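You operate a simulated robot arm through the tools that you are given. There is no shell and no other tool.

You are at the controls of a simulated robot arm. One attempt, no reset.

TASK
Move the hoop from head one to head two and finish the stitching there.
Fine: switch both heads off first; head one stays off; switch head two on once the hoop has clicked home; wait till the run ends.

The check looks at the end state, three seconds after you hand in, the way a careful person would. Anything else that was tipped, shoved, dropped, spilled or broken makes it a failure.

THE ROBOT
A 6-joint arm with a two-finger gripper, fixed in place. Base frame: the origin is at the foot of the arm, x ahead of it, y to its left, z up. Readings come in m, degrees, newtons and seconds.
Its first joint turns from -166.0 to 166.0 degrees. Payload 2.45 kg.
The tool frame sits at the grasp point between the pads (the TCP): z along the fingers, y along the line on which they close. The tips reach 0.02 m beyond it. Largest opening 0.14 m; the body of the gripper starts 0.168 m behind the TCP.
Orientation is that of the tool frame in the base frame, as a unit quaternion [w, x, y, z]. With the fingers straight down and closing along the base's y, the tool's x points along the base's -x, its y along +y and its z along -z.

THE INTERFACE
- The arm moves only by the tool send_rows. Its argument "deltas" is one flat list of numbers, 7 for each row, row after row: the shift along the base's x, y, z in m, then the turn, a rotation vector about the base's x, y, z in degrees, then the gripper command, from -1 (fully open) to 1 (shut), values between in proportion. In form: [dx, dy, dz, rx, ry, rz, jaw, dx, dy, dz, rx, ry, rz, jaw, ...]. A call has 1 to 20 rows; each row shifts and turns the commanded pose from where the row before left it. Rows are played at 5 a second. More than 0.05 m and 8.6 degrees between two rows, or a gripper value outside its range, and nothing of the call is played. A pose out of reach is approached as far as the arm can. The call stops where the force on the tool passes 40 N (or 10 N more than at its start, if that is more) or the arm is blocked; 0.2 s more then pass. Each finger travels about 0.045 m/s and halts on what it meets, pressing with about 26 N; the grip force reading is that of the motor and also rises with nothing between the fingers. The clock runs only during rows and for 0.2 s after the last one: add rows that do not move to give the fingers time. It gives the time, the measured TCP pose, the force on the tool (base axes), the opening and the grip force at its end, in the units of the frame above (readings bear some noise), with the torque about the TCP (base axes, N m) and any sound that the robot's microphone picked up, and new pictures: "pictures" is both (left out), scene, wrist or none.
- Cameras (640 x 400 px; columns grow to the right, rows downward): "scene" is fixed at [0.0569, 0.6525, 1.6247]; the picture's right is [0.29, -0.96, 0.00], its down [-0.30, -0.09, -0.95] and it looks along [0.91, 0.27, -0.31] (base axes); focal length 214 px, centre (320, 200). "wrist" rides on the gripper at [0.078, 0.011, -0.209] in the tool frame; the picture's right is [-0.14, 0.99, 0.00], its down [-0.92, -0.13, -0.37] and it looks along [-0.37, -0.05, 0.93] (tool axes); focal length 280 px, centre (320, 200). There is no depth. A picture from a camera that has moved, and an enlarged one, comes with that camera's place and axes in the base frame and with its lens. The place of the scene camera against the robot may be out by one fixed shift of up to 0.018 m in any direction.
- close_up(camera, box): a new picture of the part [left, top, right, bottom] of that camera's present view, enlarged. No time passes.
- close_job(): hands the job in; it is judged then, once.

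Places have to be worked out from the pictures, the camera data and where the tool is seen. Open the gripper and draw the arm clear of the work before you hand the job in, unless the task says otherwise.

The tools are called after ">>>" as name(argument=value, ...) on one line, values as JSON. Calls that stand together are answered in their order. send_rows: Moves the arm, as the interface text tells. Its arguments: {"type":"object","properties":{"deltas":{"type":"array","items":{"type":"number"}},"pictures":{"type":"string","enum":["both","scene","wrist","none"]}},"required":["deltas"]} The other tools are called the same way: close_up (camera, box) takes an enlarged picture of a part of a camera's view; close_job () hands the job in.

At the start:

```text
clock: 0.0
tool_pos: [0.5503, 0.1298, 1.5377]
orientation: [0.0, 0.0, 1.0, 0.0]
contact_force: [-0.1, 0.6, -0.4]
moment: [0.02, -0.01, 0.0]
grip_width: 0.14
finger_force: 0.1
```

scene: 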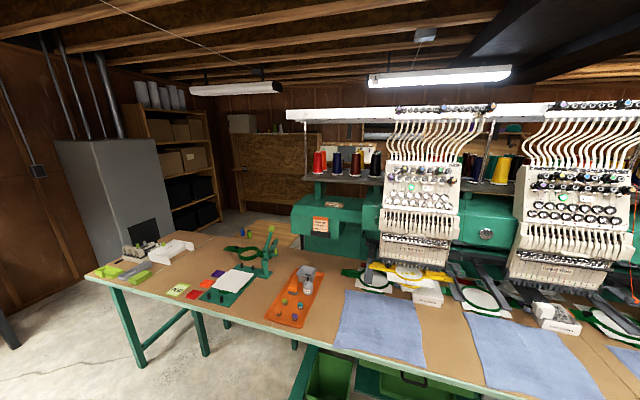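
wrist: 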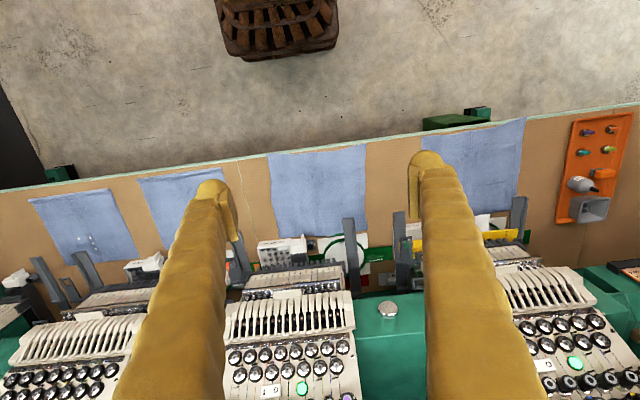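

I see several embroidery heads above a table; I need a closer look at heads, hoops and switches before I move anything.

>>> close_up(camera="scene", box=[340, 90, 500, 190])

>>> close_up(camera="scene", box=[330, 230, 490, 330])

>>> close_up(camera="scene", box=[480, 170, 640, 270])

>>> close_up(camera="scene", box=[480, 260, 640, 360])

>>> close_up(camera="wrist", box=[210, 190, 450, 400])

>>> close_up(camera="wrist", box=[430, 190, 640, 400])

```text
4.00 times, centred on (420, 140) of scene
camera zoom: at [0.0569, 0.6525, 1.6247], right [0.29, -0.96, 0.0], down [-0.3, -0.09, -0.95], along [0.91, 0.27, -0.31], focal length 858 px, centre (-80, 440)
```

zoom: 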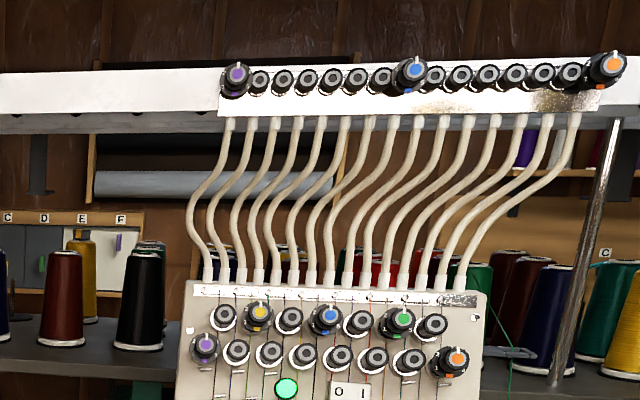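

```text
4.00 times, centred on (410, 280) of scene
camera zoom: at [0.0569, 0.6525, 1.6247], right [0.29, -0.96, 0.0], down [-0.3, -0.09, -0.95], along [0.91, 0.27, -0.31], focal length 858 px, centre (-40, -120)
```

zoom: 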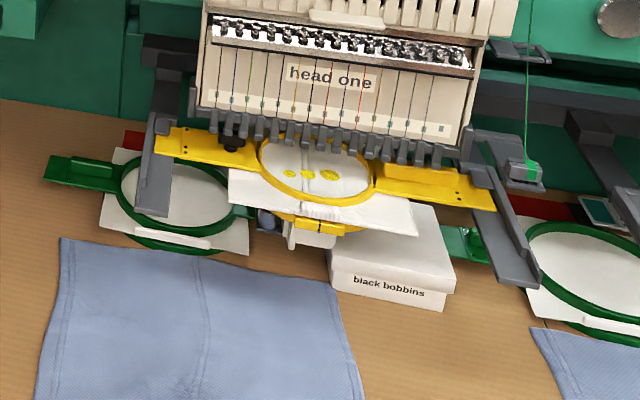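

```text
4.00 times, centred on (560, 220) of scene
camera zoom: at [0.0569, 0.6525, 1.6247], right [0.29, -0.96, 0.0], down [-0.3, -0.09, -0.95], along [0.91, 0.27, -0.31], focal length 858 px, centre (-640, 120)
```

zoom: 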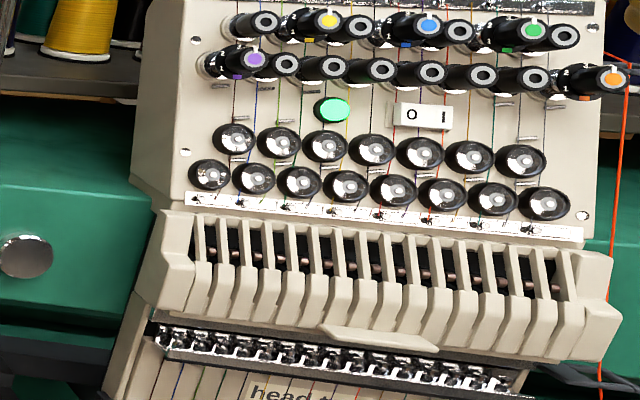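

```text
4.00 times, centred on (560, 310) of scene
camera zoom: at [0.0569, 0.6525, 1.6247], right [0.29, -0.96, 0.0], down [-0.3, -0.09, -0.95], along [0.91, 0.27, -0.31], focal length 858 px, centre (-640, -240)
```

zoom: 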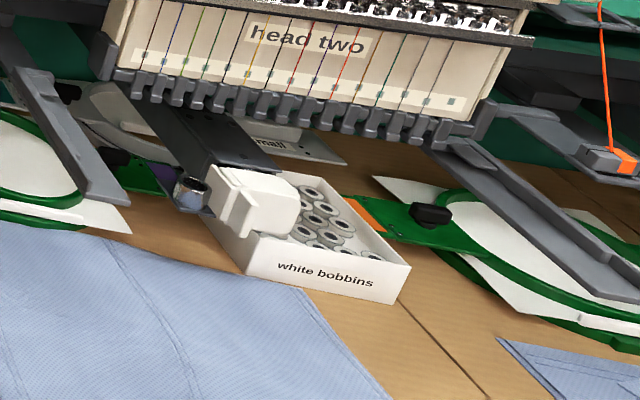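

```text
1.90 times, centred on (330, 295) of wrist
camera zoom: at [0.4722, 0.1404, 1.7456], right [0.14, 0.99, 0.0], down [0.92, -0.13, 0.37], along [0.37, -0.05, -0.93], focal length 534 px, centre (301, 19)
```

zoom: 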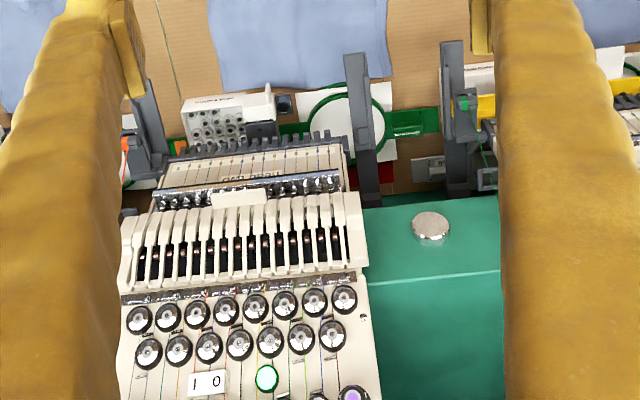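

```text
1.90 times, centred on (535, 295) of wrist
camera zoom: at [0.4722, 0.1404, 1.7456], right [0.14, 0.99, 0.0], down [0.92, -0.13, 0.37], along [0.37, -0.05, -0.93], focal length 534 px, centre (-90, 19)
```

zoom: 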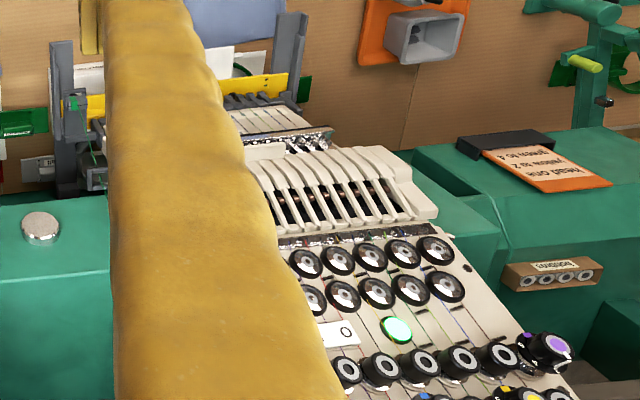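

There's a note lying on the machine and various items near head two. I'll zoom tighter on them.

>>> close_up(camera="wrist", box=[580, 235, 640, 285])

>>> close_up(camera="scene", box=[290, 190, 370, 250])

>>> close_up(camera="scene", box=[365, 255, 445, 305])

>>> close_up(camera="scene", box=[490, 270, 570, 320])

>>> close_up(camera="scene", box=[540, 170, 620, 220])

>>> close_up(camera="scene", box=[390, 165, 470, 215])

>>> close_up(camera="scene", box=[80, 225, 240, 325])

>>> close_up(camera="scene", box=[200, 225, 360, 325])

>>> close_up(camera="wrist", box=[240, 190, 360, 290])

>>> close_up(camera="wrist", box=[340, 190, 540, 300])

```text
8.00 times, centred on (610, 260) of wrist
camera zoom: at [0.4722, 0.1404, 1.7456], right [0.14, 0.99, 0.0], down [0.92, -0.13, 0.37], along [0.37, -0.05, -0.93], focal length 2243 px, centre (-2000, -280)
```

zoom: 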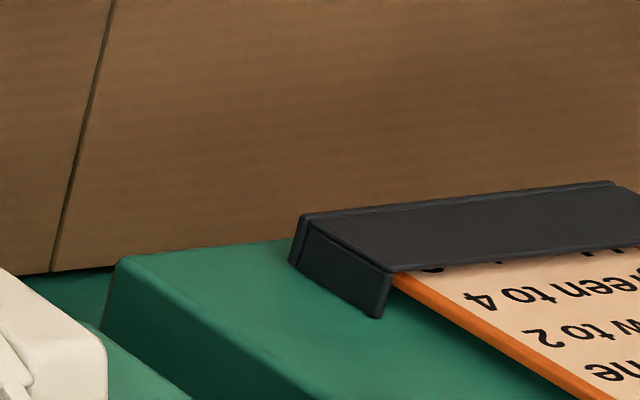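

```text
6.67 times, centred on (330, 220) of scene
camera zoom: at [0.0569, 0.6525, 1.6247], right [0.29, -0.96, 0.0], down [-0.3, -0.09, -0.95], along [0.91, 0.27, -0.31], focal length 1430 px, centre (253, 67)
```

zoom: 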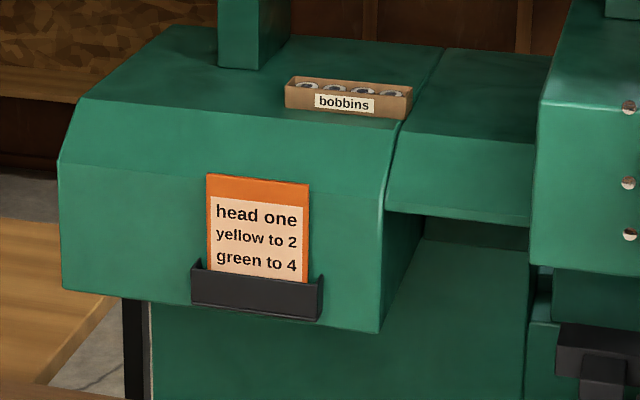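

```text
8.00 times, centred on (405, 280) of scene
camera zoom: at [0.0569, 0.6525, 1.6247], right [0.29, -0.96, 0.0], down [-0.3, -0.09, -0.95], along [0.91, 0.27, -0.31], focal length 1716 px, centre (-360, -440)
```

zoom: 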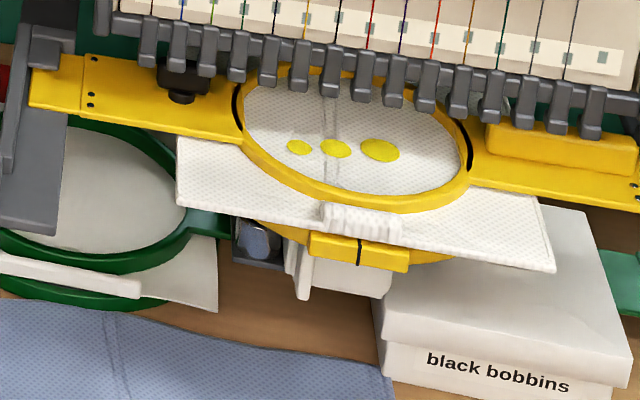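

```text
8.00 times, centred on (530, 295) of scene
camera zoom: at [0.0569, 0.6525, 1.6247], right [0.29, -0.96, 0.0], down [-0.3, -0.09, -0.95], along [0.91, 0.27, -0.31], focal length 1716 px, centre (-1360, -560)
```

zoom: 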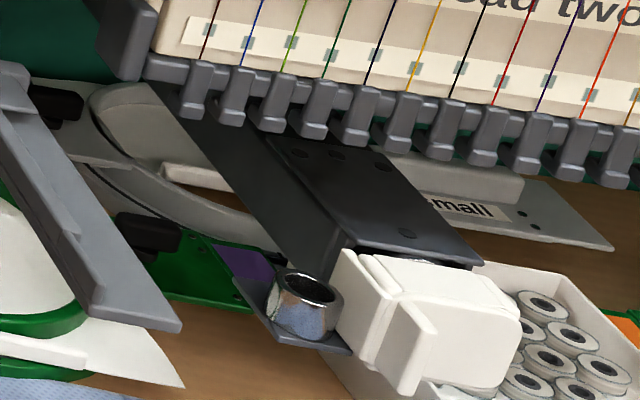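

```text
8.00 times, centred on (580, 195) of scene
camera zoom: at [0.0569, 0.6525, 1.6247], right [0.29, -0.96, 0.0], down [-0.3, -0.09, -0.95], along [0.91, 0.27, -0.31], focal length 1716 px, centre (-1760, 240)
```

zoom: 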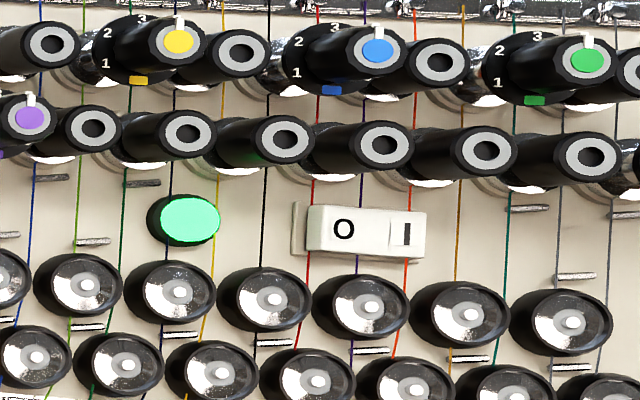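

```text
8.00 times, centred on (430, 190) of scene
camera zoom: at [0.0569, 0.6525, 1.6247], right [0.29, -0.96, 0.0], down [-0.3, -0.09, -0.95], along [0.91, 0.27, -0.31], focal length 1716 px, centre (-560, 280)
```

zoom: 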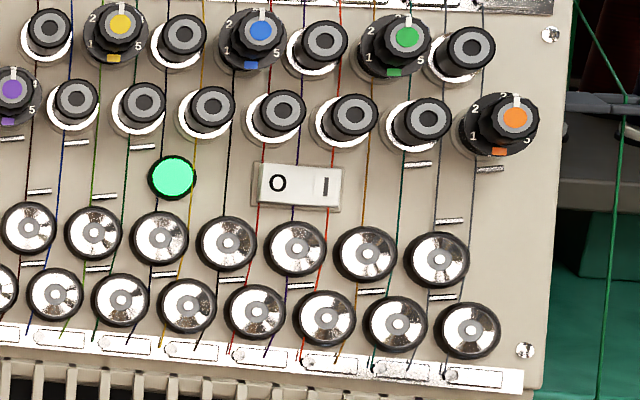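

```text
4.00 times, centred on (160, 275) of scene
camera zoom: at [0.0569, 0.6525, 1.6247], right [0.29, -0.96, 0.0], down [-0.3, -0.09, -0.95], along [0.91, 0.27, -0.31], focal length 858 px, centre (960, -100)
```

zoom: 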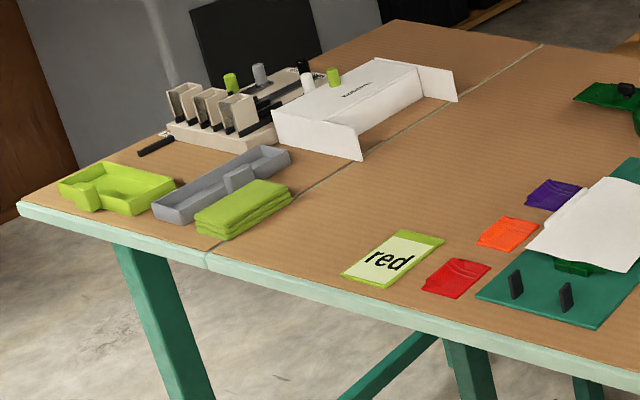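

```text
4.00 times, centred on (280, 275) of scene
camera zoom: at [0.0569, 0.6525, 1.6247], right [0.29, -0.96, 0.0], down [-0.3, -0.09, -0.95], along [0.91, 0.27, -0.31], focal length 858 px, centre (480, -100)
```

zoom: 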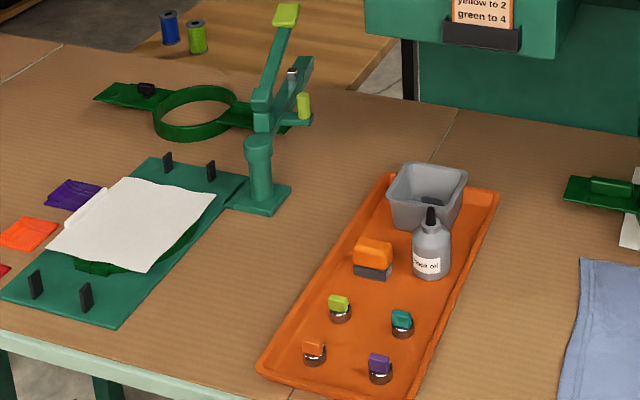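

```text
4.00 times, centred on (300, 240) of wrist
camera zoom: at [0.4722, 0.1404, 1.7456], right [0.14, 0.99, 0.0], down [0.92, -0.13, 0.37], along [0.37, -0.05, -0.93], focal length 1122 px, centre (400, 40)
```

zoom: 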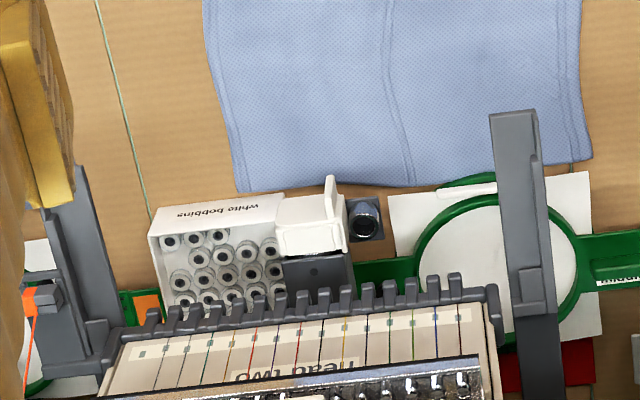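

```text
3.20 times, centred on (440, 245) of wrist
camera zoom: at [0.4722, 0.1404, 1.7456], right [0.14, 0.99, 0.0], down [0.92, -0.13, 0.37], along [0.37, -0.05, -0.93], focal length 897 px, centre (-64, 56)
```

zoom: 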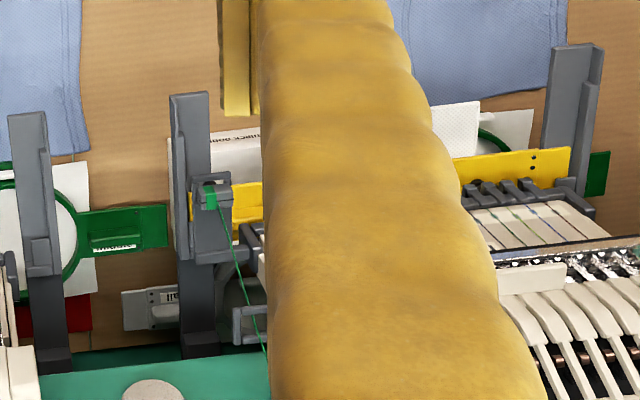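

Both lamps are green. The rockers sit on panels tilted about 34° from vertical: head two lamp near (1.00, 0.03, 1.385), head one lamp near (1.00, 0.535, 1.385). The "0" half is on the +y side of each rocker. I'll close the fingers, turn the tool 90° and tilt it to face the panel, still well in front of it.

>>> send_rows(deltas=[0, -0.012, 0, 0, 0, 8.1818, 1, 0, -0.012, 0, 0, 0, 8.1818, 1, 0, -0.012, 0, 0, 0, 8.1818, 1, 0, -0.012, 0, 0, 0, 8.1818, 1, 0, -0.012, 0, 0, 0, 8.1818, 1, 0, -0.012, 0, 0, 0, 8.1818, 1, 0, -0.012, 0, 0, 0, 8.1818, 1, 0, -0.012, 0, 0, 0, 8.1818, 1, 0, -0.012, 0, 0, 0, 8.1818, 1, 0, -0.012, 0, 0, 0, 8.1818, 1, 0, -0.012, 0, 0, 0, 8.1818, 1, 0, 0, 0, 0, -8, 0, 1, 0, 0, 0, 0, -8, 0, 1, 0, 0, 0, 0, -8, 0, 1, 0, 0, 0, 0, -8, 0, 1, 0, 0, 0, 0, -8, 0, 1, 0, 0, 0, 0, -8, 0, 1, 0, 0, 0, 0, -8, 0, 1])

```text
clock: 3.8
tool_pos: [0.5499, -0.0029, 1.5388]
orientation: [-0.332, 0.625, -0.623, 0.332]
contact_force: [0.2, -0.2, 0.9]
moment: [0.04, -0.04, 0.03]
grip_width: 0.0
finger_force: 25.9
camera wrist: at [0.3712, -0.0808, 1.6438], right [-0.55, 0.14, -0.82], down [-0.23, 0.92, 0.31], along [0.8, 0.37, -0.48], focal length 280 px, centre (320, 200)
```

scene: 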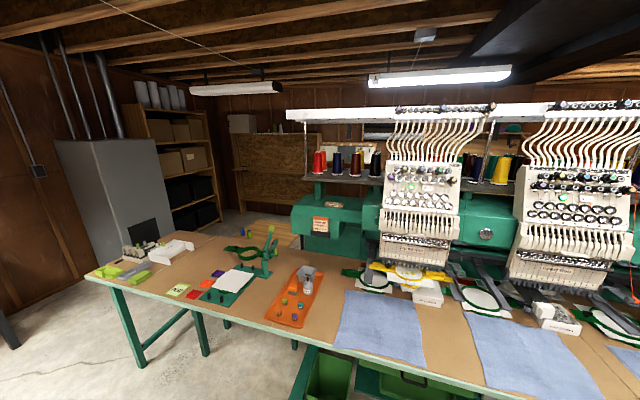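
wrist: 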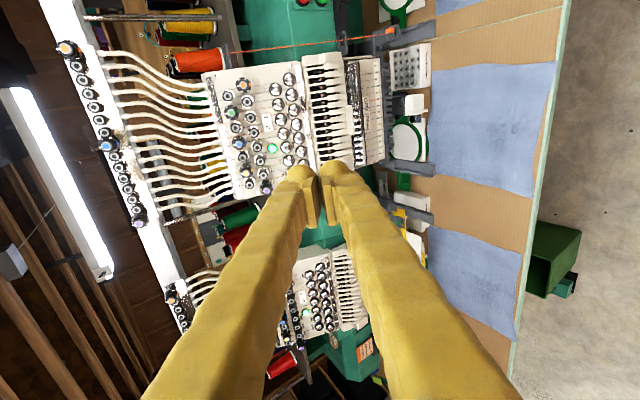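

The tool is turned as intended. I'll enlarge the wrist view to locate head two's rocker more exactly.

>>> close_up(camera="wrist", box=[200, 50, 440, 200])

>>> close_up(camera="wrist", box=[220, 80, 316, 140])

>>> close_up(camera="wrist", box=[360, 60, 456, 240])

```text
2.67 times, centred on (320, 125) of wrist
camera zoom: at [0.3712, -0.0808, 1.6438], right [-0.55, 0.14, -0.82], down [-0.23, 0.92, 0.31], along [0.8, 0.37, -0.48], focal length 748 px, centre (320, 400)
```

zoom: 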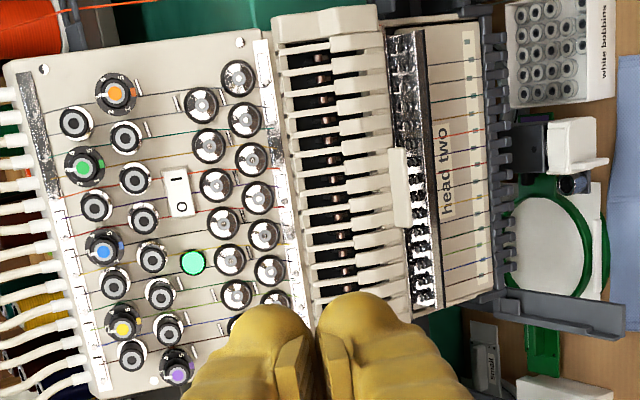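

```text
6.67 times, centred on (268, 110) of wrist
camera zoom: at [0.3712, -0.0808, 1.6438], right [-0.55, 0.14, -0.82], down [-0.23, 0.92, 0.31], along [0.8, 0.37, -0.48], focal length 1869 px, centre (667, 800)
```

zoom: 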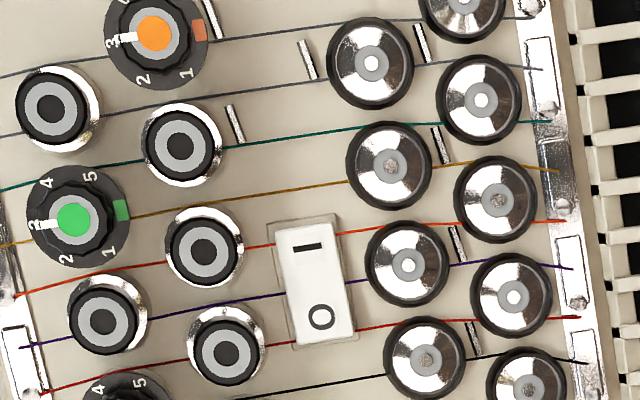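

```text
2.22 times, centred on (408, 150) of wrist
camera zoom: at [0.3712, -0.0808, 1.6438], right [-0.55, 0.14, -0.82], down [-0.23, 0.92, 0.31], along [0.8, 0.37, -0.48], focal length 623 px, centre (124, 311)
```

zoom: 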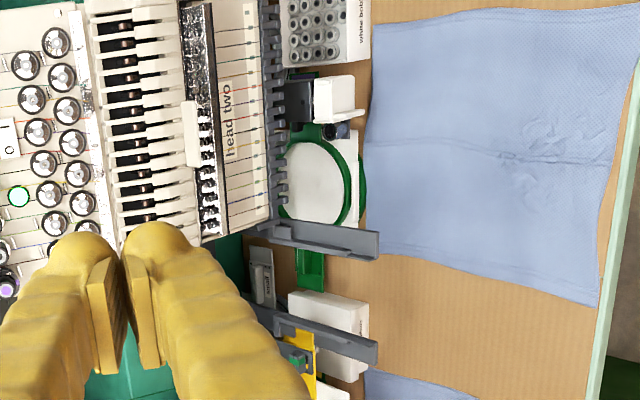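

From the two wrist views, head two's rocker is at about (0.984, -0.024, 1.385). It is roughly 0.039 m long, and its "0" half lies toward +y. I'll move to a stand-off about 0.10 m in front of that half, adding a little more tilt.

>>> send_rows(deltas=[0.041, 0, -0.0124, 0, -7, 0, 1, 0.041, 0, -0.0124, 0, 0, 0, 1, 0.041, 0, -0.0124, 0, 0, 0, 1, 0.041, 0, -0.0124, 0, 0, 0, 1, 0.041, 0, -0.0124, 0, 0, 0, 1, 0.041, 0, -0.0124, 0, 0, 0, 1, 0.041, 0, -0.0124, 0, 0, 0, 1, 0.041, -0.002, -0.0124, 0, 0, 0, 1, 0, 0, 0, 0, 0, 0, 1])

```text
clock: 5.8
tool_pos: [0.8789, -0.0043, 1.4387]
orientation: [-0.37, 0.603, -0.603, 0.369]
contact_force: [-0.1, 0.5, 0.8]
moment: [0.01, -0.01, 0.0]
grip_width: 0.0001
finger_force: 26.0
camera wrist: at [0.6867, -0.083, 1.522], right [-0.45, 0.14, -0.88], down [-0.27, 0.92, 0.28], along [0.85, 0.37, -0.38], focal length 280 px, centre (320, 200)
```

scene: 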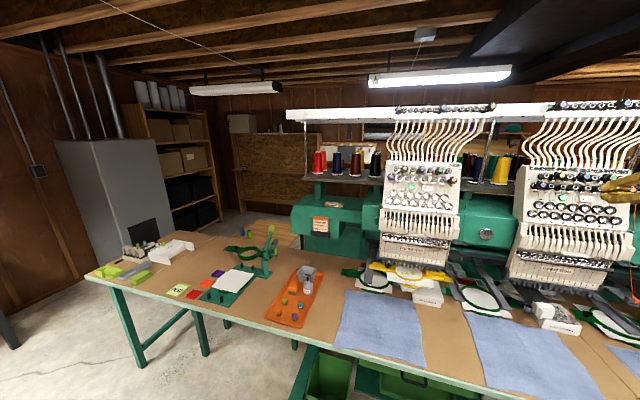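
wrist: 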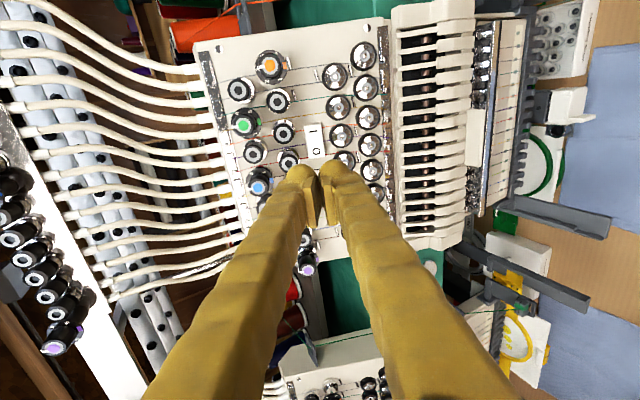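

The fingers are lined up near the rocker. I'll enlarge this view to check the alignment.

>>> close_up(camera="wrist", box=[240, 90, 400, 190])

>>> close_up(camera="wrist", box=[440, 120, 640, 400])

```text
4.00 times, centred on (320, 140) of wrist
camera zoom: at [0.6867, -0.083, 1.522], right [-0.45, 0.14, -0.88], down [-0.27, 0.92, 0.28], along [0.85, 0.37, -0.38], focal length 1122 px, centre (320, 440)
```

zoom: 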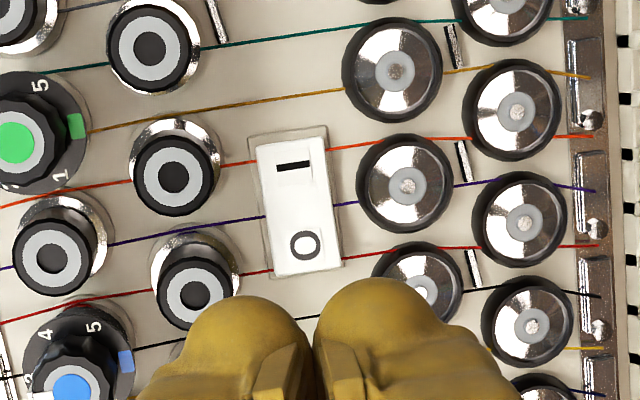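

```text
1.43 times, centred on (540, 260) of wrist
camera zoom: at [0.6867, -0.083, 1.522], right [-0.45, 0.14, -0.88], down [-0.27, 0.92, 0.28], along [0.85, 0.37, -0.38], focal length 401 px, centre (6, 114)
```

zoom: 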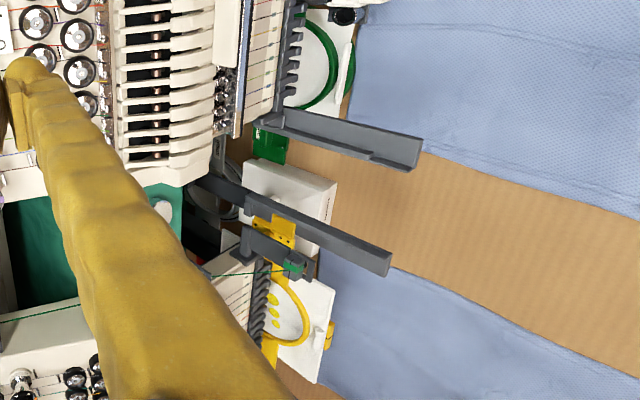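

The tool axis points at the "0" half at about (0.983, -0.004, 1.386). I'll advance roughly 0.07 m along that axis and look again before contact.

>>> send_rows(deltas=[0.022, 0, -0.0113, 0, 0, 0, 1, 0.022, 0, -0.0113, 0, 0, 0, 1, 0.022, 0, -0.0113, 0, 0, 0, 1, 0, 0, 0, 0, 0, 0, 1], pictures="wrist")

>>> close_up(camera="wrist", box=[240, 90, 400, 190])

>>> close_up(camera="scene", box=[520, 150, 640, 225])

```text
clock: 6.8
tool_pos: [0.9451, -0.0052, 1.4055]
orientation: [-0.37, 0.603, -0.602, 0.37]
contact_force: [0.1, 0.1, 0.4]
moment: [-0.02, 0.0, 0.0]
grip_width: 0.0
finger_force: 25.9
camera wrist: at [0.7536, -0.0834, 1.4888], right [-0.45, 0.14, -0.88], down [-0.27, 0.92, 0.28], along [0.85, 0.37, -0.38], focal length 280 px, centre (320, 200)
```

wrist: 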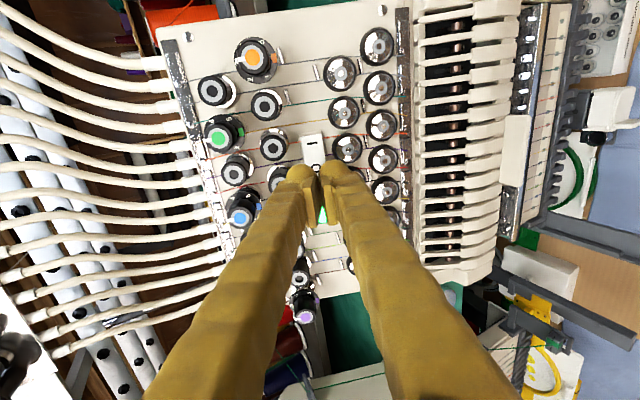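

```text
4.00 times, centred on (320, 140) of wrist
camera zoom: at [0.7536, -0.0834, 1.4888], right [-0.45, 0.14, -0.88], down [-0.27, 0.92, 0.28], along [0.85, 0.37, -0.38], focal length 1122 px, centre (320, 440)
```

zoom: 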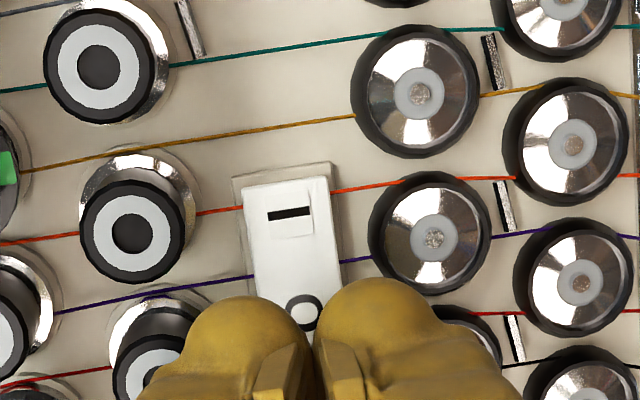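

```text
5.33 times, centred on (580, 188) of scene
camera zoom: at [0.0569, 0.6525, 1.6247], right [0.29, -0.96, 0.0], down [-0.3, -0.09, -0.95], along [0.91, 0.27, -0.31], focal length 1144 px, centre (-1067, 267)
```

zoom: 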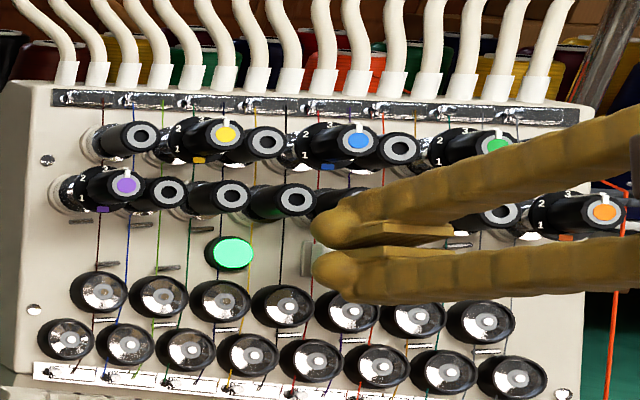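

The tips are about 0.02 m short of the rocker and free of contact. I'll advance in small steps and watch the force and sound.

>>> send_rows(deltas=[0.0045, 0, -0.0023, 0, 0, 0, 1, 0.0045, 0, -0.0023, 0, 0, 0, 1, 0.0027, 0, -0.0014, 0, 0, 0, 1, 0, 0, 0, 0, 0, 0, 1], pictures="wrist")

>>> close_up(camera="wrist", box=[240, 90, 400, 190])

>>> close_up(camera="scene", box=[550, 170, 614, 210])

```text
clock: 7.6
tool_pos: [0.9531, -0.005, 1.4011]
orientation: [0.369, -0.603, 0.603, -0.369]
contact_force: [-18.9, 0.9, 0.9]
moment: [0.01, -0.37, 0.06]
grip_width: 0.0001
finger_force: 26.0
stopped in row 3: the force on the tool passed its limit at 49 N (the readings are from after the stop); the commanded pose is now the measured one
camera wrist: at [0.7617, -0.0831, 1.4849], right [-0.45, 0.14, -0.88], down [-0.27, 0.92, 0.28], along [0.85, 0.36, -0.38], focal length 280 px, centre (320, 200)
```

wrist: 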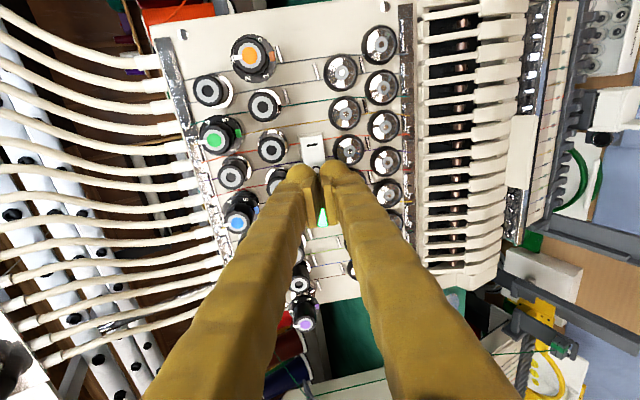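

```text
4.00 times, centred on (320, 140) of wrist
camera zoom: at [0.7617, -0.0831, 1.4849], right [-0.45, 0.14, -0.88], down [-0.27, 0.92, 0.28], along [0.85, 0.36, -0.38], focal length 1122 px, centre (320, 440)
```

zoom: 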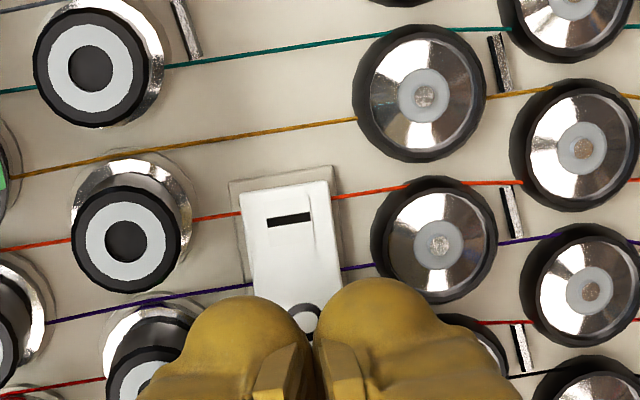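

```text
10.00 times, centred on (582, 190) of scene
camera zoom: at [0.0569, 0.6525, 1.6247], right [0.29, -0.96, 0.0], down [-0.3, -0.09, -0.95], along [0.91, 0.27, -0.31], focal length 2145 px, centre (-2300, 300)
```

zoom: 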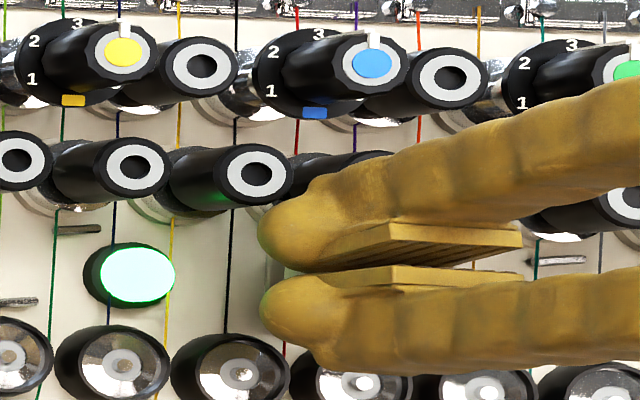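

The stop came with a torque of about -0.37 N·m. That puts the contact about 0.02 m above the TCP, so the upper finger met a tension knob; the pair together is too thick for this gap. I'll back off, open to about 0.12 m and pitch nearly level, so only the lower finger's rounded tip reaches the rocker and the upper finger stays well clear.

>>> send_rows(deltas=[-0.0214, 0, 0.0109, 0, 0, 0, 1, -0.0214, 0, 0.0109, 0, 0, 0, 1, -0.0214, 0, 0.0109, 0, 0, 0, 1, -0.0214, 0, 0.0109, 0, 0, 0, 1, -0.0214, 0, 0.0109, 0, 0, 0, 1, 0, -0.0025, 0.003, 0, -8, 0, -0.714, 0, -0.0025, 0.003, 0, -8, 0, -0.714, 0, -0.0025, 0.003, 0, -8, 0, -0.714, 0, 0, 0, 0, 0, 0, -0.714, 0, 0, 0, 0, 0, 0, -0.714, 0, 0, 0, 0, 0, 0, -0.714, 0, 0, 0, 0, 0, 0, -0.714])

>>> close_up(camera="wrist", box=[240, 90, 400, 190])

>>> close_up(camera="scene", box=[480, 110, 640, 210])

```text
clock: 10.2
tool_pos: [0.848, -0.0152, 1.4627]
orientation: [0.466, -0.524, 0.532, -0.474]
contact_force: [0.5, 0.6, -0.3]
moment: [-0.03, -0.01, 0.01]
grip_width: 0.1202
finger_force: 0.1
out of reach, approached as far as the arm can: row 7
camera wrist: at [0.6376, -0.0906, 1.4744], right [-0.11, 0.14, -0.98], down [-0.34, 0.93, 0.17], along [0.93, 0.35, -0.06], focal length 280 px, centre (320, 200)
```

scene: 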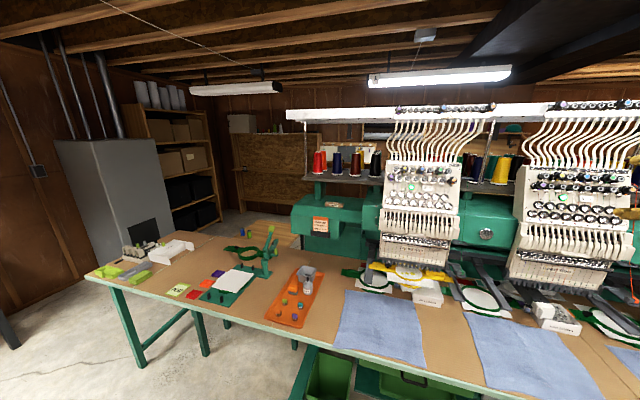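
wrist: 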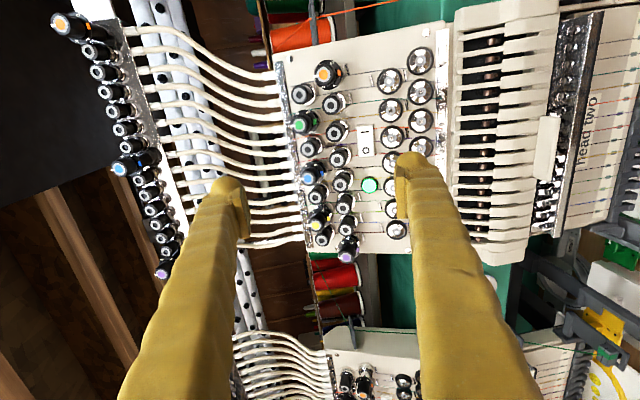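

```text
4.00 times, centred on (320, 140) of wrist
camera zoom: at [0.6376, -0.0906, 1.4744], right [-0.11, 0.14, -0.98], down [-0.34, 0.93, 0.17], along [0.93, 0.35, -0.06], focal length 1122 px, centre (320, 440)
```

zoom: 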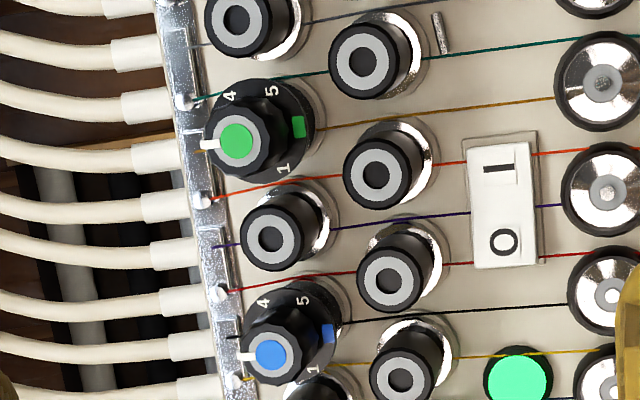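

```text
4.00 times, centred on (560, 160) of scene
camera zoom: at [0.0569, 0.6525, 1.6247], right [0.29, -0.96, 0.0], down [-0.3, -0.09, -0.95], along [0.91, 0.27, -0.31], focal length 858 px, centre (-640, 360)
```

zoom: 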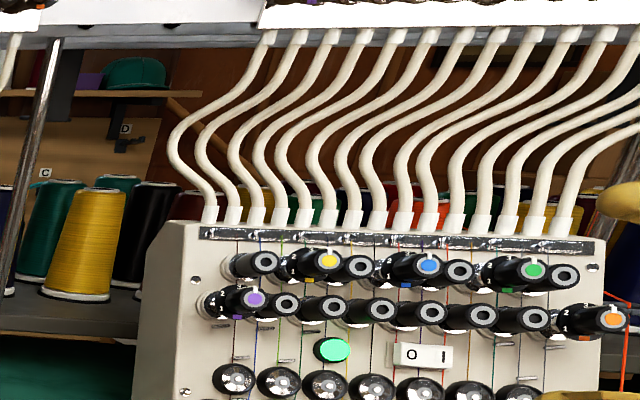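

The "0" mark triangulates again to about (0.984, -0.016, 1.385), and the lower finger tip is near z = 1.388. I'll look closely at that finger tip to find its centre line before pressing.

>>> close_up(camera="wrist", box=[350, 110, 478, 210])

>>> close_up(camera="scene", box=[576, 140, 640, 220])

```text
4.00 times, centred on (414, 160) of wrist
camera zoom: at [0.6376, -0.0906, 1.4744], right [-0.11, 0.14, -0.98], down [-0.34, 0.93, 0.17], along [0.93, 0.35, -0.06], focal length 1122 px, centre (-56, 360)
```

zoom: 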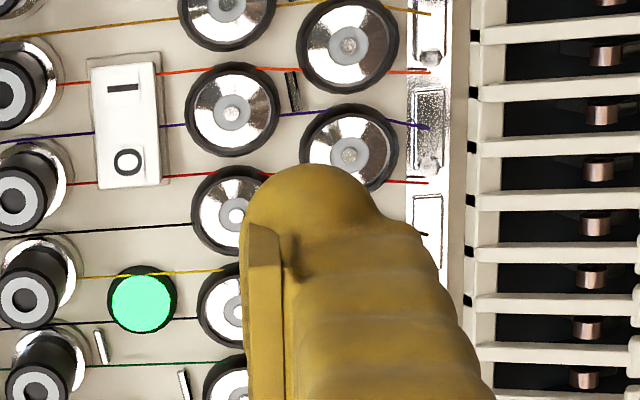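

```text
5.00 times, centred on (608, 180) of scene
camera zoom: at [0.0569, 0.6525, 1.6247], right [0.29, -0.96, 0.0], down [-0.3, -0.09, -0.95], along [0.91, 0.27, -0.31], focal length 1072 px, centre (-1120, 300)
```

zoom: 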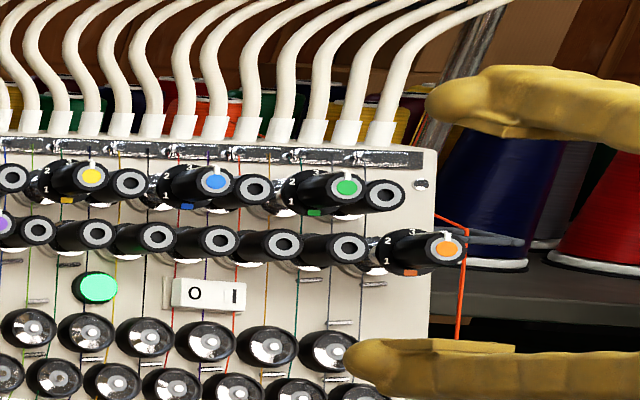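

The lower finger's centre line is about 0.078 m below the TCP axis, so its tip is now at z ≈ 1.383. I'll raise by 0.011, shift y by +0.008 toward the far end of the "0" half, advance 0.09 m and check.

>>> send_rows(deltas=[0, 0.008, 0.011, 0, 0, 0, -0.714, 0.03, 0, 0, 0, 0, 0, -0.714, 0.03, 0, 0, 0, 0, 0, -0.714, 0.03, 0, 0, 0, 0, 0, -0.714, 0, 0, 0, 0, 0, 0, -0.714], pictures="wrist")

>>> close_up(camera="wrist", box=[350, 90, 478, 190])

>>> close_up(camera="scene", box=[540, 140, 640, 220])

```text
clock: 11.4
tool_pos: [0.938, -0.0065, 1.4729]
orientation: [0.466, -0.524, 0.532, -0.475]
contact_force: [-0.1, -0.1, -0.4]
moment: [0.01, 0.0, -0.01]
grip_width: 0.1199
finger_force: 0.1
camera wrist: at [0.7274, -0.0832, 1.4856], right [-0.11, 0.14, -0.98], down [-0.34, 0.93, 0.17], along [0.93, 0.35, -0.06], focal length 280 px, centre (320, 200)
```

wrist: 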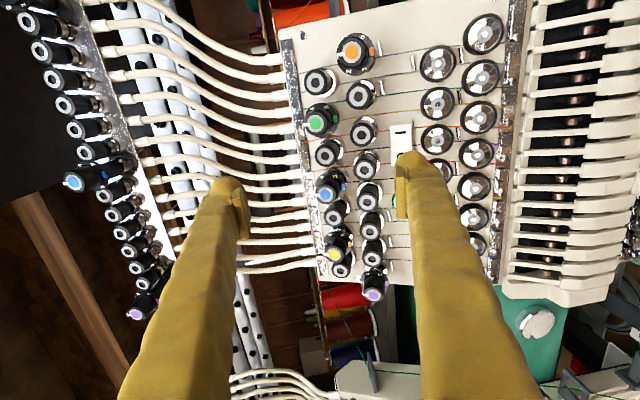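

```text
4.00 times, centred on (414, 140) of wrist
camera zoom: at [0.7274, -0.0832, 1.4856], right [-0.11, 0.14, -0.98], down [-0.34, 0.93, 0.17], along [0.93, 0.35, -0.06], focal length 1122 px, centre (-56, 440)
```

zoom: 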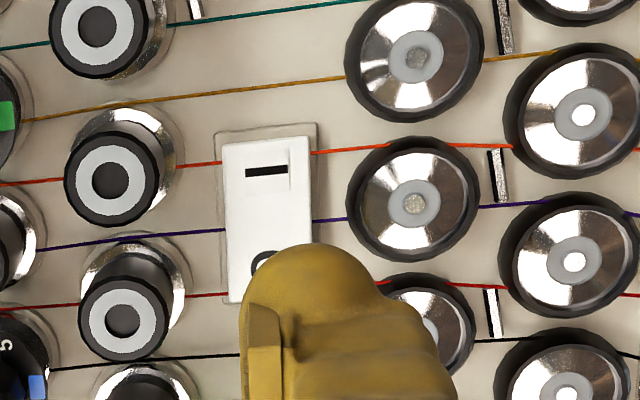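

```text
5.00 times, centred on (590, 180) of scene
camera zoom: at [0.0569, 0.6525, 1.6247], right [0.29, -0.96, 0.0], down [-0.3, -0.09, -0.95], along [0.91, 0.27, -0.31], focal length 1072 px, centre (-1030, 300)
```

zoom: 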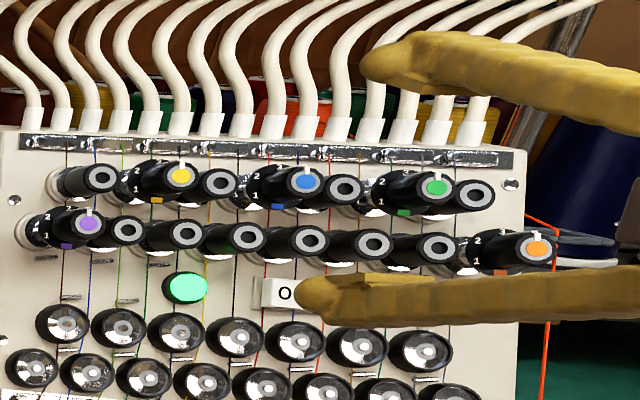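

The tip is about 0.03 m away, aimed near the far end of the "0" half. I'll make a small correction and press in with short steps.

>>> send_rows(deltas=[0.01, -0.004, -0.002, 0, 0, 0, -0.714, 0.01, 0, 0, 0, 0, 0, -0.714, 0.004, 0, 0, 0, 0, 0, -0.714, 0.003, 0, 0, 0, 0, 0, -0.714, 0.003, 0, 0, 0, 0, 0, -0.714, 0.002, 0, 0, 0, 0, 0, -0.714], pictures="wrist")

>>> close_up(camera="wrist", box=[350, 90, 478, 190])

>>> close_up(camera="scene", box=[540, 160, 620, 210])

```text
clock: 12.8
tool_pos: [0.969, -0.0123, 1.4717]
orientation: [0.466, -0.525, 0.531, -0.474]
contact_force: [1.1, 0.5, 0.6]
moment: [0.0, 0.01, 0.0]
grip_width: 0.12
finger_force: 0.1
camera wrist: at [0.7595, -0.0871, 1.4833], right [-0.11, 0.14, -0.98], down [-0.34, 0.93, 0.17], along [0.93, 0.35, -0.06], focal length 280 px, centre (320, 200)
```

wrist: 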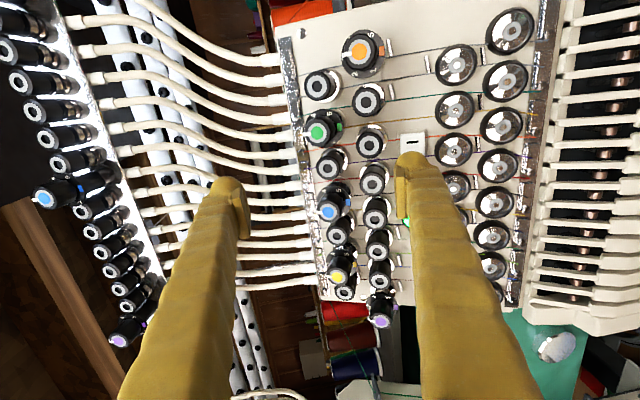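

```text
4.00 times, centred on (414, 140) of wrist
camera zoom: at [0.7595, -0.0871, 1.4833], right [-0.11, 0.14, -0.98], down [-0.34, 0.93, 0.17], along [0.93, 0.35, -0.06], focal length 1122 px, centre (-56, 440)
```

zoom: 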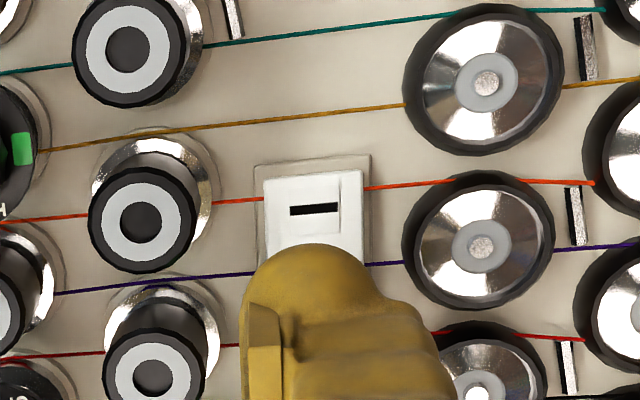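

```text
8.00 times, centred on (580, 185) of scene
camera zoom: at [0.0569, 0.6525, 1.6247], right [0.29, -0.96, 0.0], down [-0.3, -0.09, -0.95], along [0.91, 0.27, -0.31], focal length 1716 px, centre (-1760, 320)
```

zoom: 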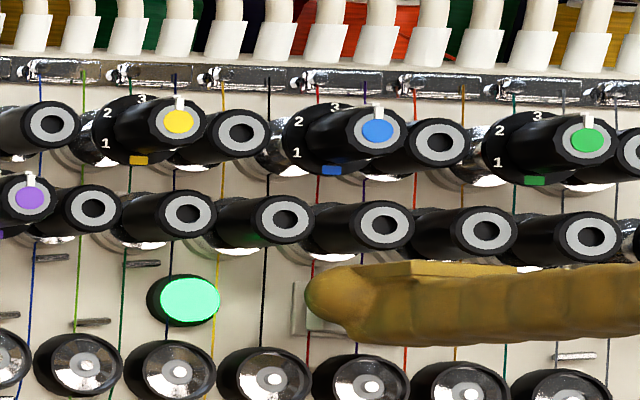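

No contact yet; the tip is at x ≈ 0.980. I'll continue in 3 mm steps.

>>> send_rows(deltas=[0.003, 0, 0, 0, 0, 0, -0.714, 0.003, 0, 0, 0, 0, 0, -0.714, 0.002, 0, 0, 0, 0, 0, -0.714, 0.002, 0, 0, 0, 0, 0, -0.714, 0.002, 0, 0, 0, 0, 0, -0.714, 0.002, 0, 0, 0, 0, 0, -0.714], pictures="wrist")

>>> close_up(camera="wrist", box=[350, 90, 478, 190])

>>> close_up(camera="scene", box=[540, 160, 620, 210])

```text
clock: 14.2
tool_pos: [0.984, -0.0122, 1.472]
orientation: [0.466, -0.525, 0.532, -0.474]
contact_force: [-0.7, 0.0, 0.0]
moment: [0.0, 0.05, 0.02]
grip_width: 0.1202
finger_force: 0.2
camera wrist: at [0.7735, -0.0872, 1.4833], right [-0.11, 0.14, -0.98], down [-0.34, 0.93, 0.17], along [0.93, 0.35, -0.06], focal length 280 px, centre (320, 200)
```

wrist: 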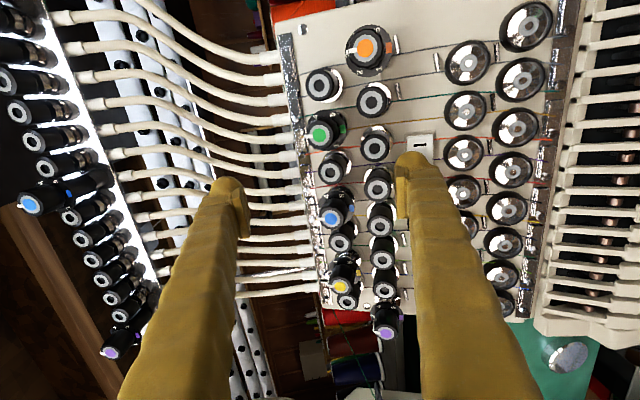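

```text
4.00 times, centred on (414, 140) of wrist
camera zoom: at [0.7735, -0.0872, 1.4833], right [-0.11, 0.14, -0.98], down [-0.34, 0.93, 0.17], along [0.93, 0.35, -0.06], focal length 1122 px, centre (-56, 440)
```

zoom: 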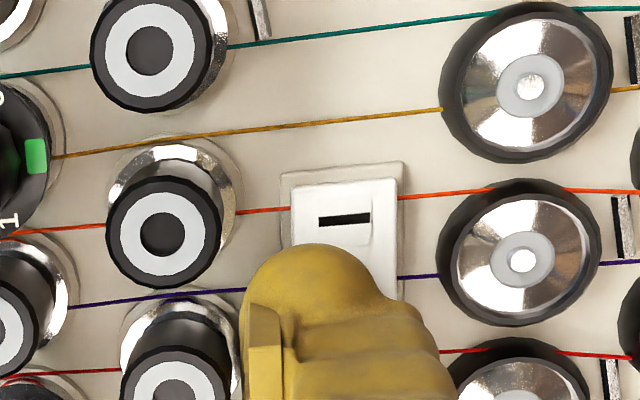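

```text
8.00 times, centred on (580, 185) of scene
camera zoom: at [0.0569, 0.6525, 1.6247], right [0.29, -0.96, 0.0], down [-0.3, -0.09, -0.95], along [0.91, 0.27, -0.31], focal length 1716 px, centre (-1760, 320)
```

zoom: 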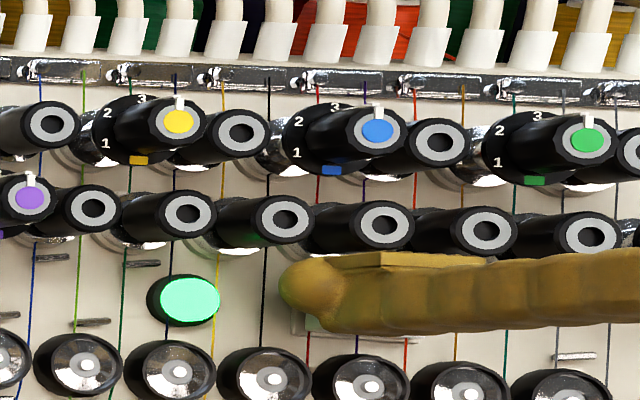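

There is light contact of about 0.7 N and the tip sits roughly 8 mm above the rocker's centre line. I'll lower it 4 mm and keep pressing gently.

>>> send_rows(deltas=[-0.003, 0, -0.004, 0, 0, 0, -0.714, 0.003, -0.001, 0, 0, 0, 0, -0.714, 0.002, 0, 0, 0, 0, 0, -0.714, 0.002, 0, 0, 0, 0, 0, -0.714, 0.002, 0, 0, 0, 0, 0, -0.714, 0.002, 0, 0, 0, 0, 0, -0.714], pictures="wrist")

>>> close_up(camera="wrist", box=[350, 90, 478, 190])

>>> close_up(camera="scene", box=[540, 160, 620, 210])

```text
clock: 15.2
tool_pos: [0.9861, -0.0125, 1.4694]
orientation: [0.466, -0.523, 0.533, -0.474]
contact_force: [-23.7, 1.5, 1.4]
moment: [0.1, 1.79, -0.27]
grip_width: 0.1251
finger_force: 3.8
stopped in row 5: the force on the tool passed its limit at 46 N (the readings are from after the stop); the commanded pose is now the measured one
camera wrist: at [0.7757, -0.0878, 1.4814], right [-0.11, 0.14, -0.98], down [-0.34, 0.93, 0.17], along [0.93, 0.35, -0.06], focal length 280 px, centre (320, 200)
```

wrist: 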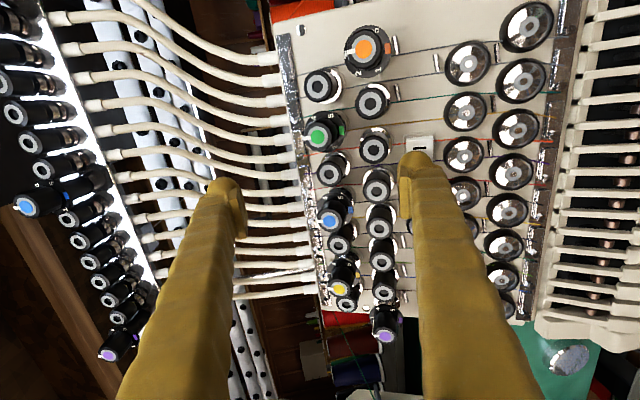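

```text
4.00 times, centred on (414, 140) of wrist
camera zoom: at [0.7757, -0.0878, 1.4814], right [-0.11, 0.14, -0.98], down [-0.34, 0.93, 0.17], along [0.93, 0.35, -0.06], focal length 1122 px, centre (-56, 440)
```

zoom: 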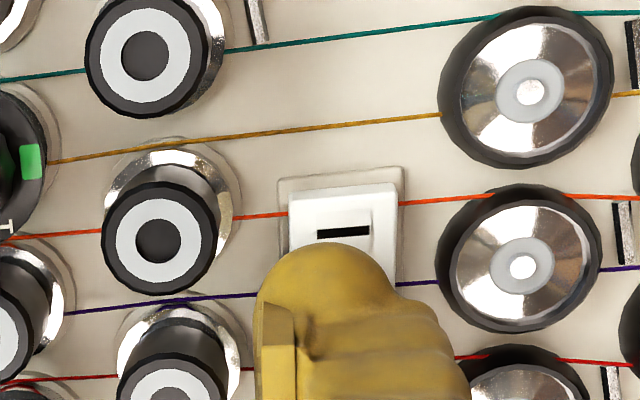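

```text
8.00 times, centred on (580, 185) of scene
camera zoom: at [0.0569, 0.6525, 1.6247], right [0.29, -0.96, 0.0], down [-0.3, -0.09, -0.95], along [0.91, 0.27, -0.31], focal length 1716 px, centre (-1760, 320)
```

zoom: 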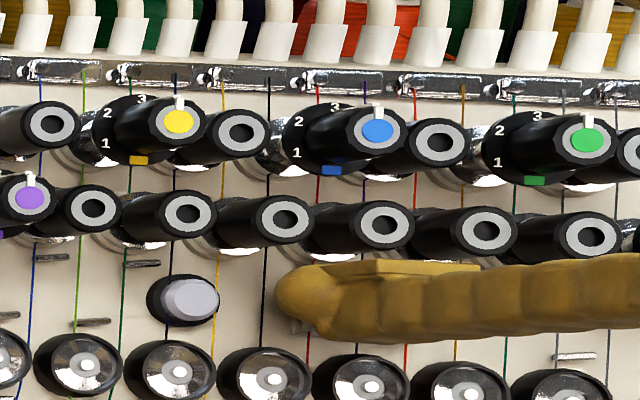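

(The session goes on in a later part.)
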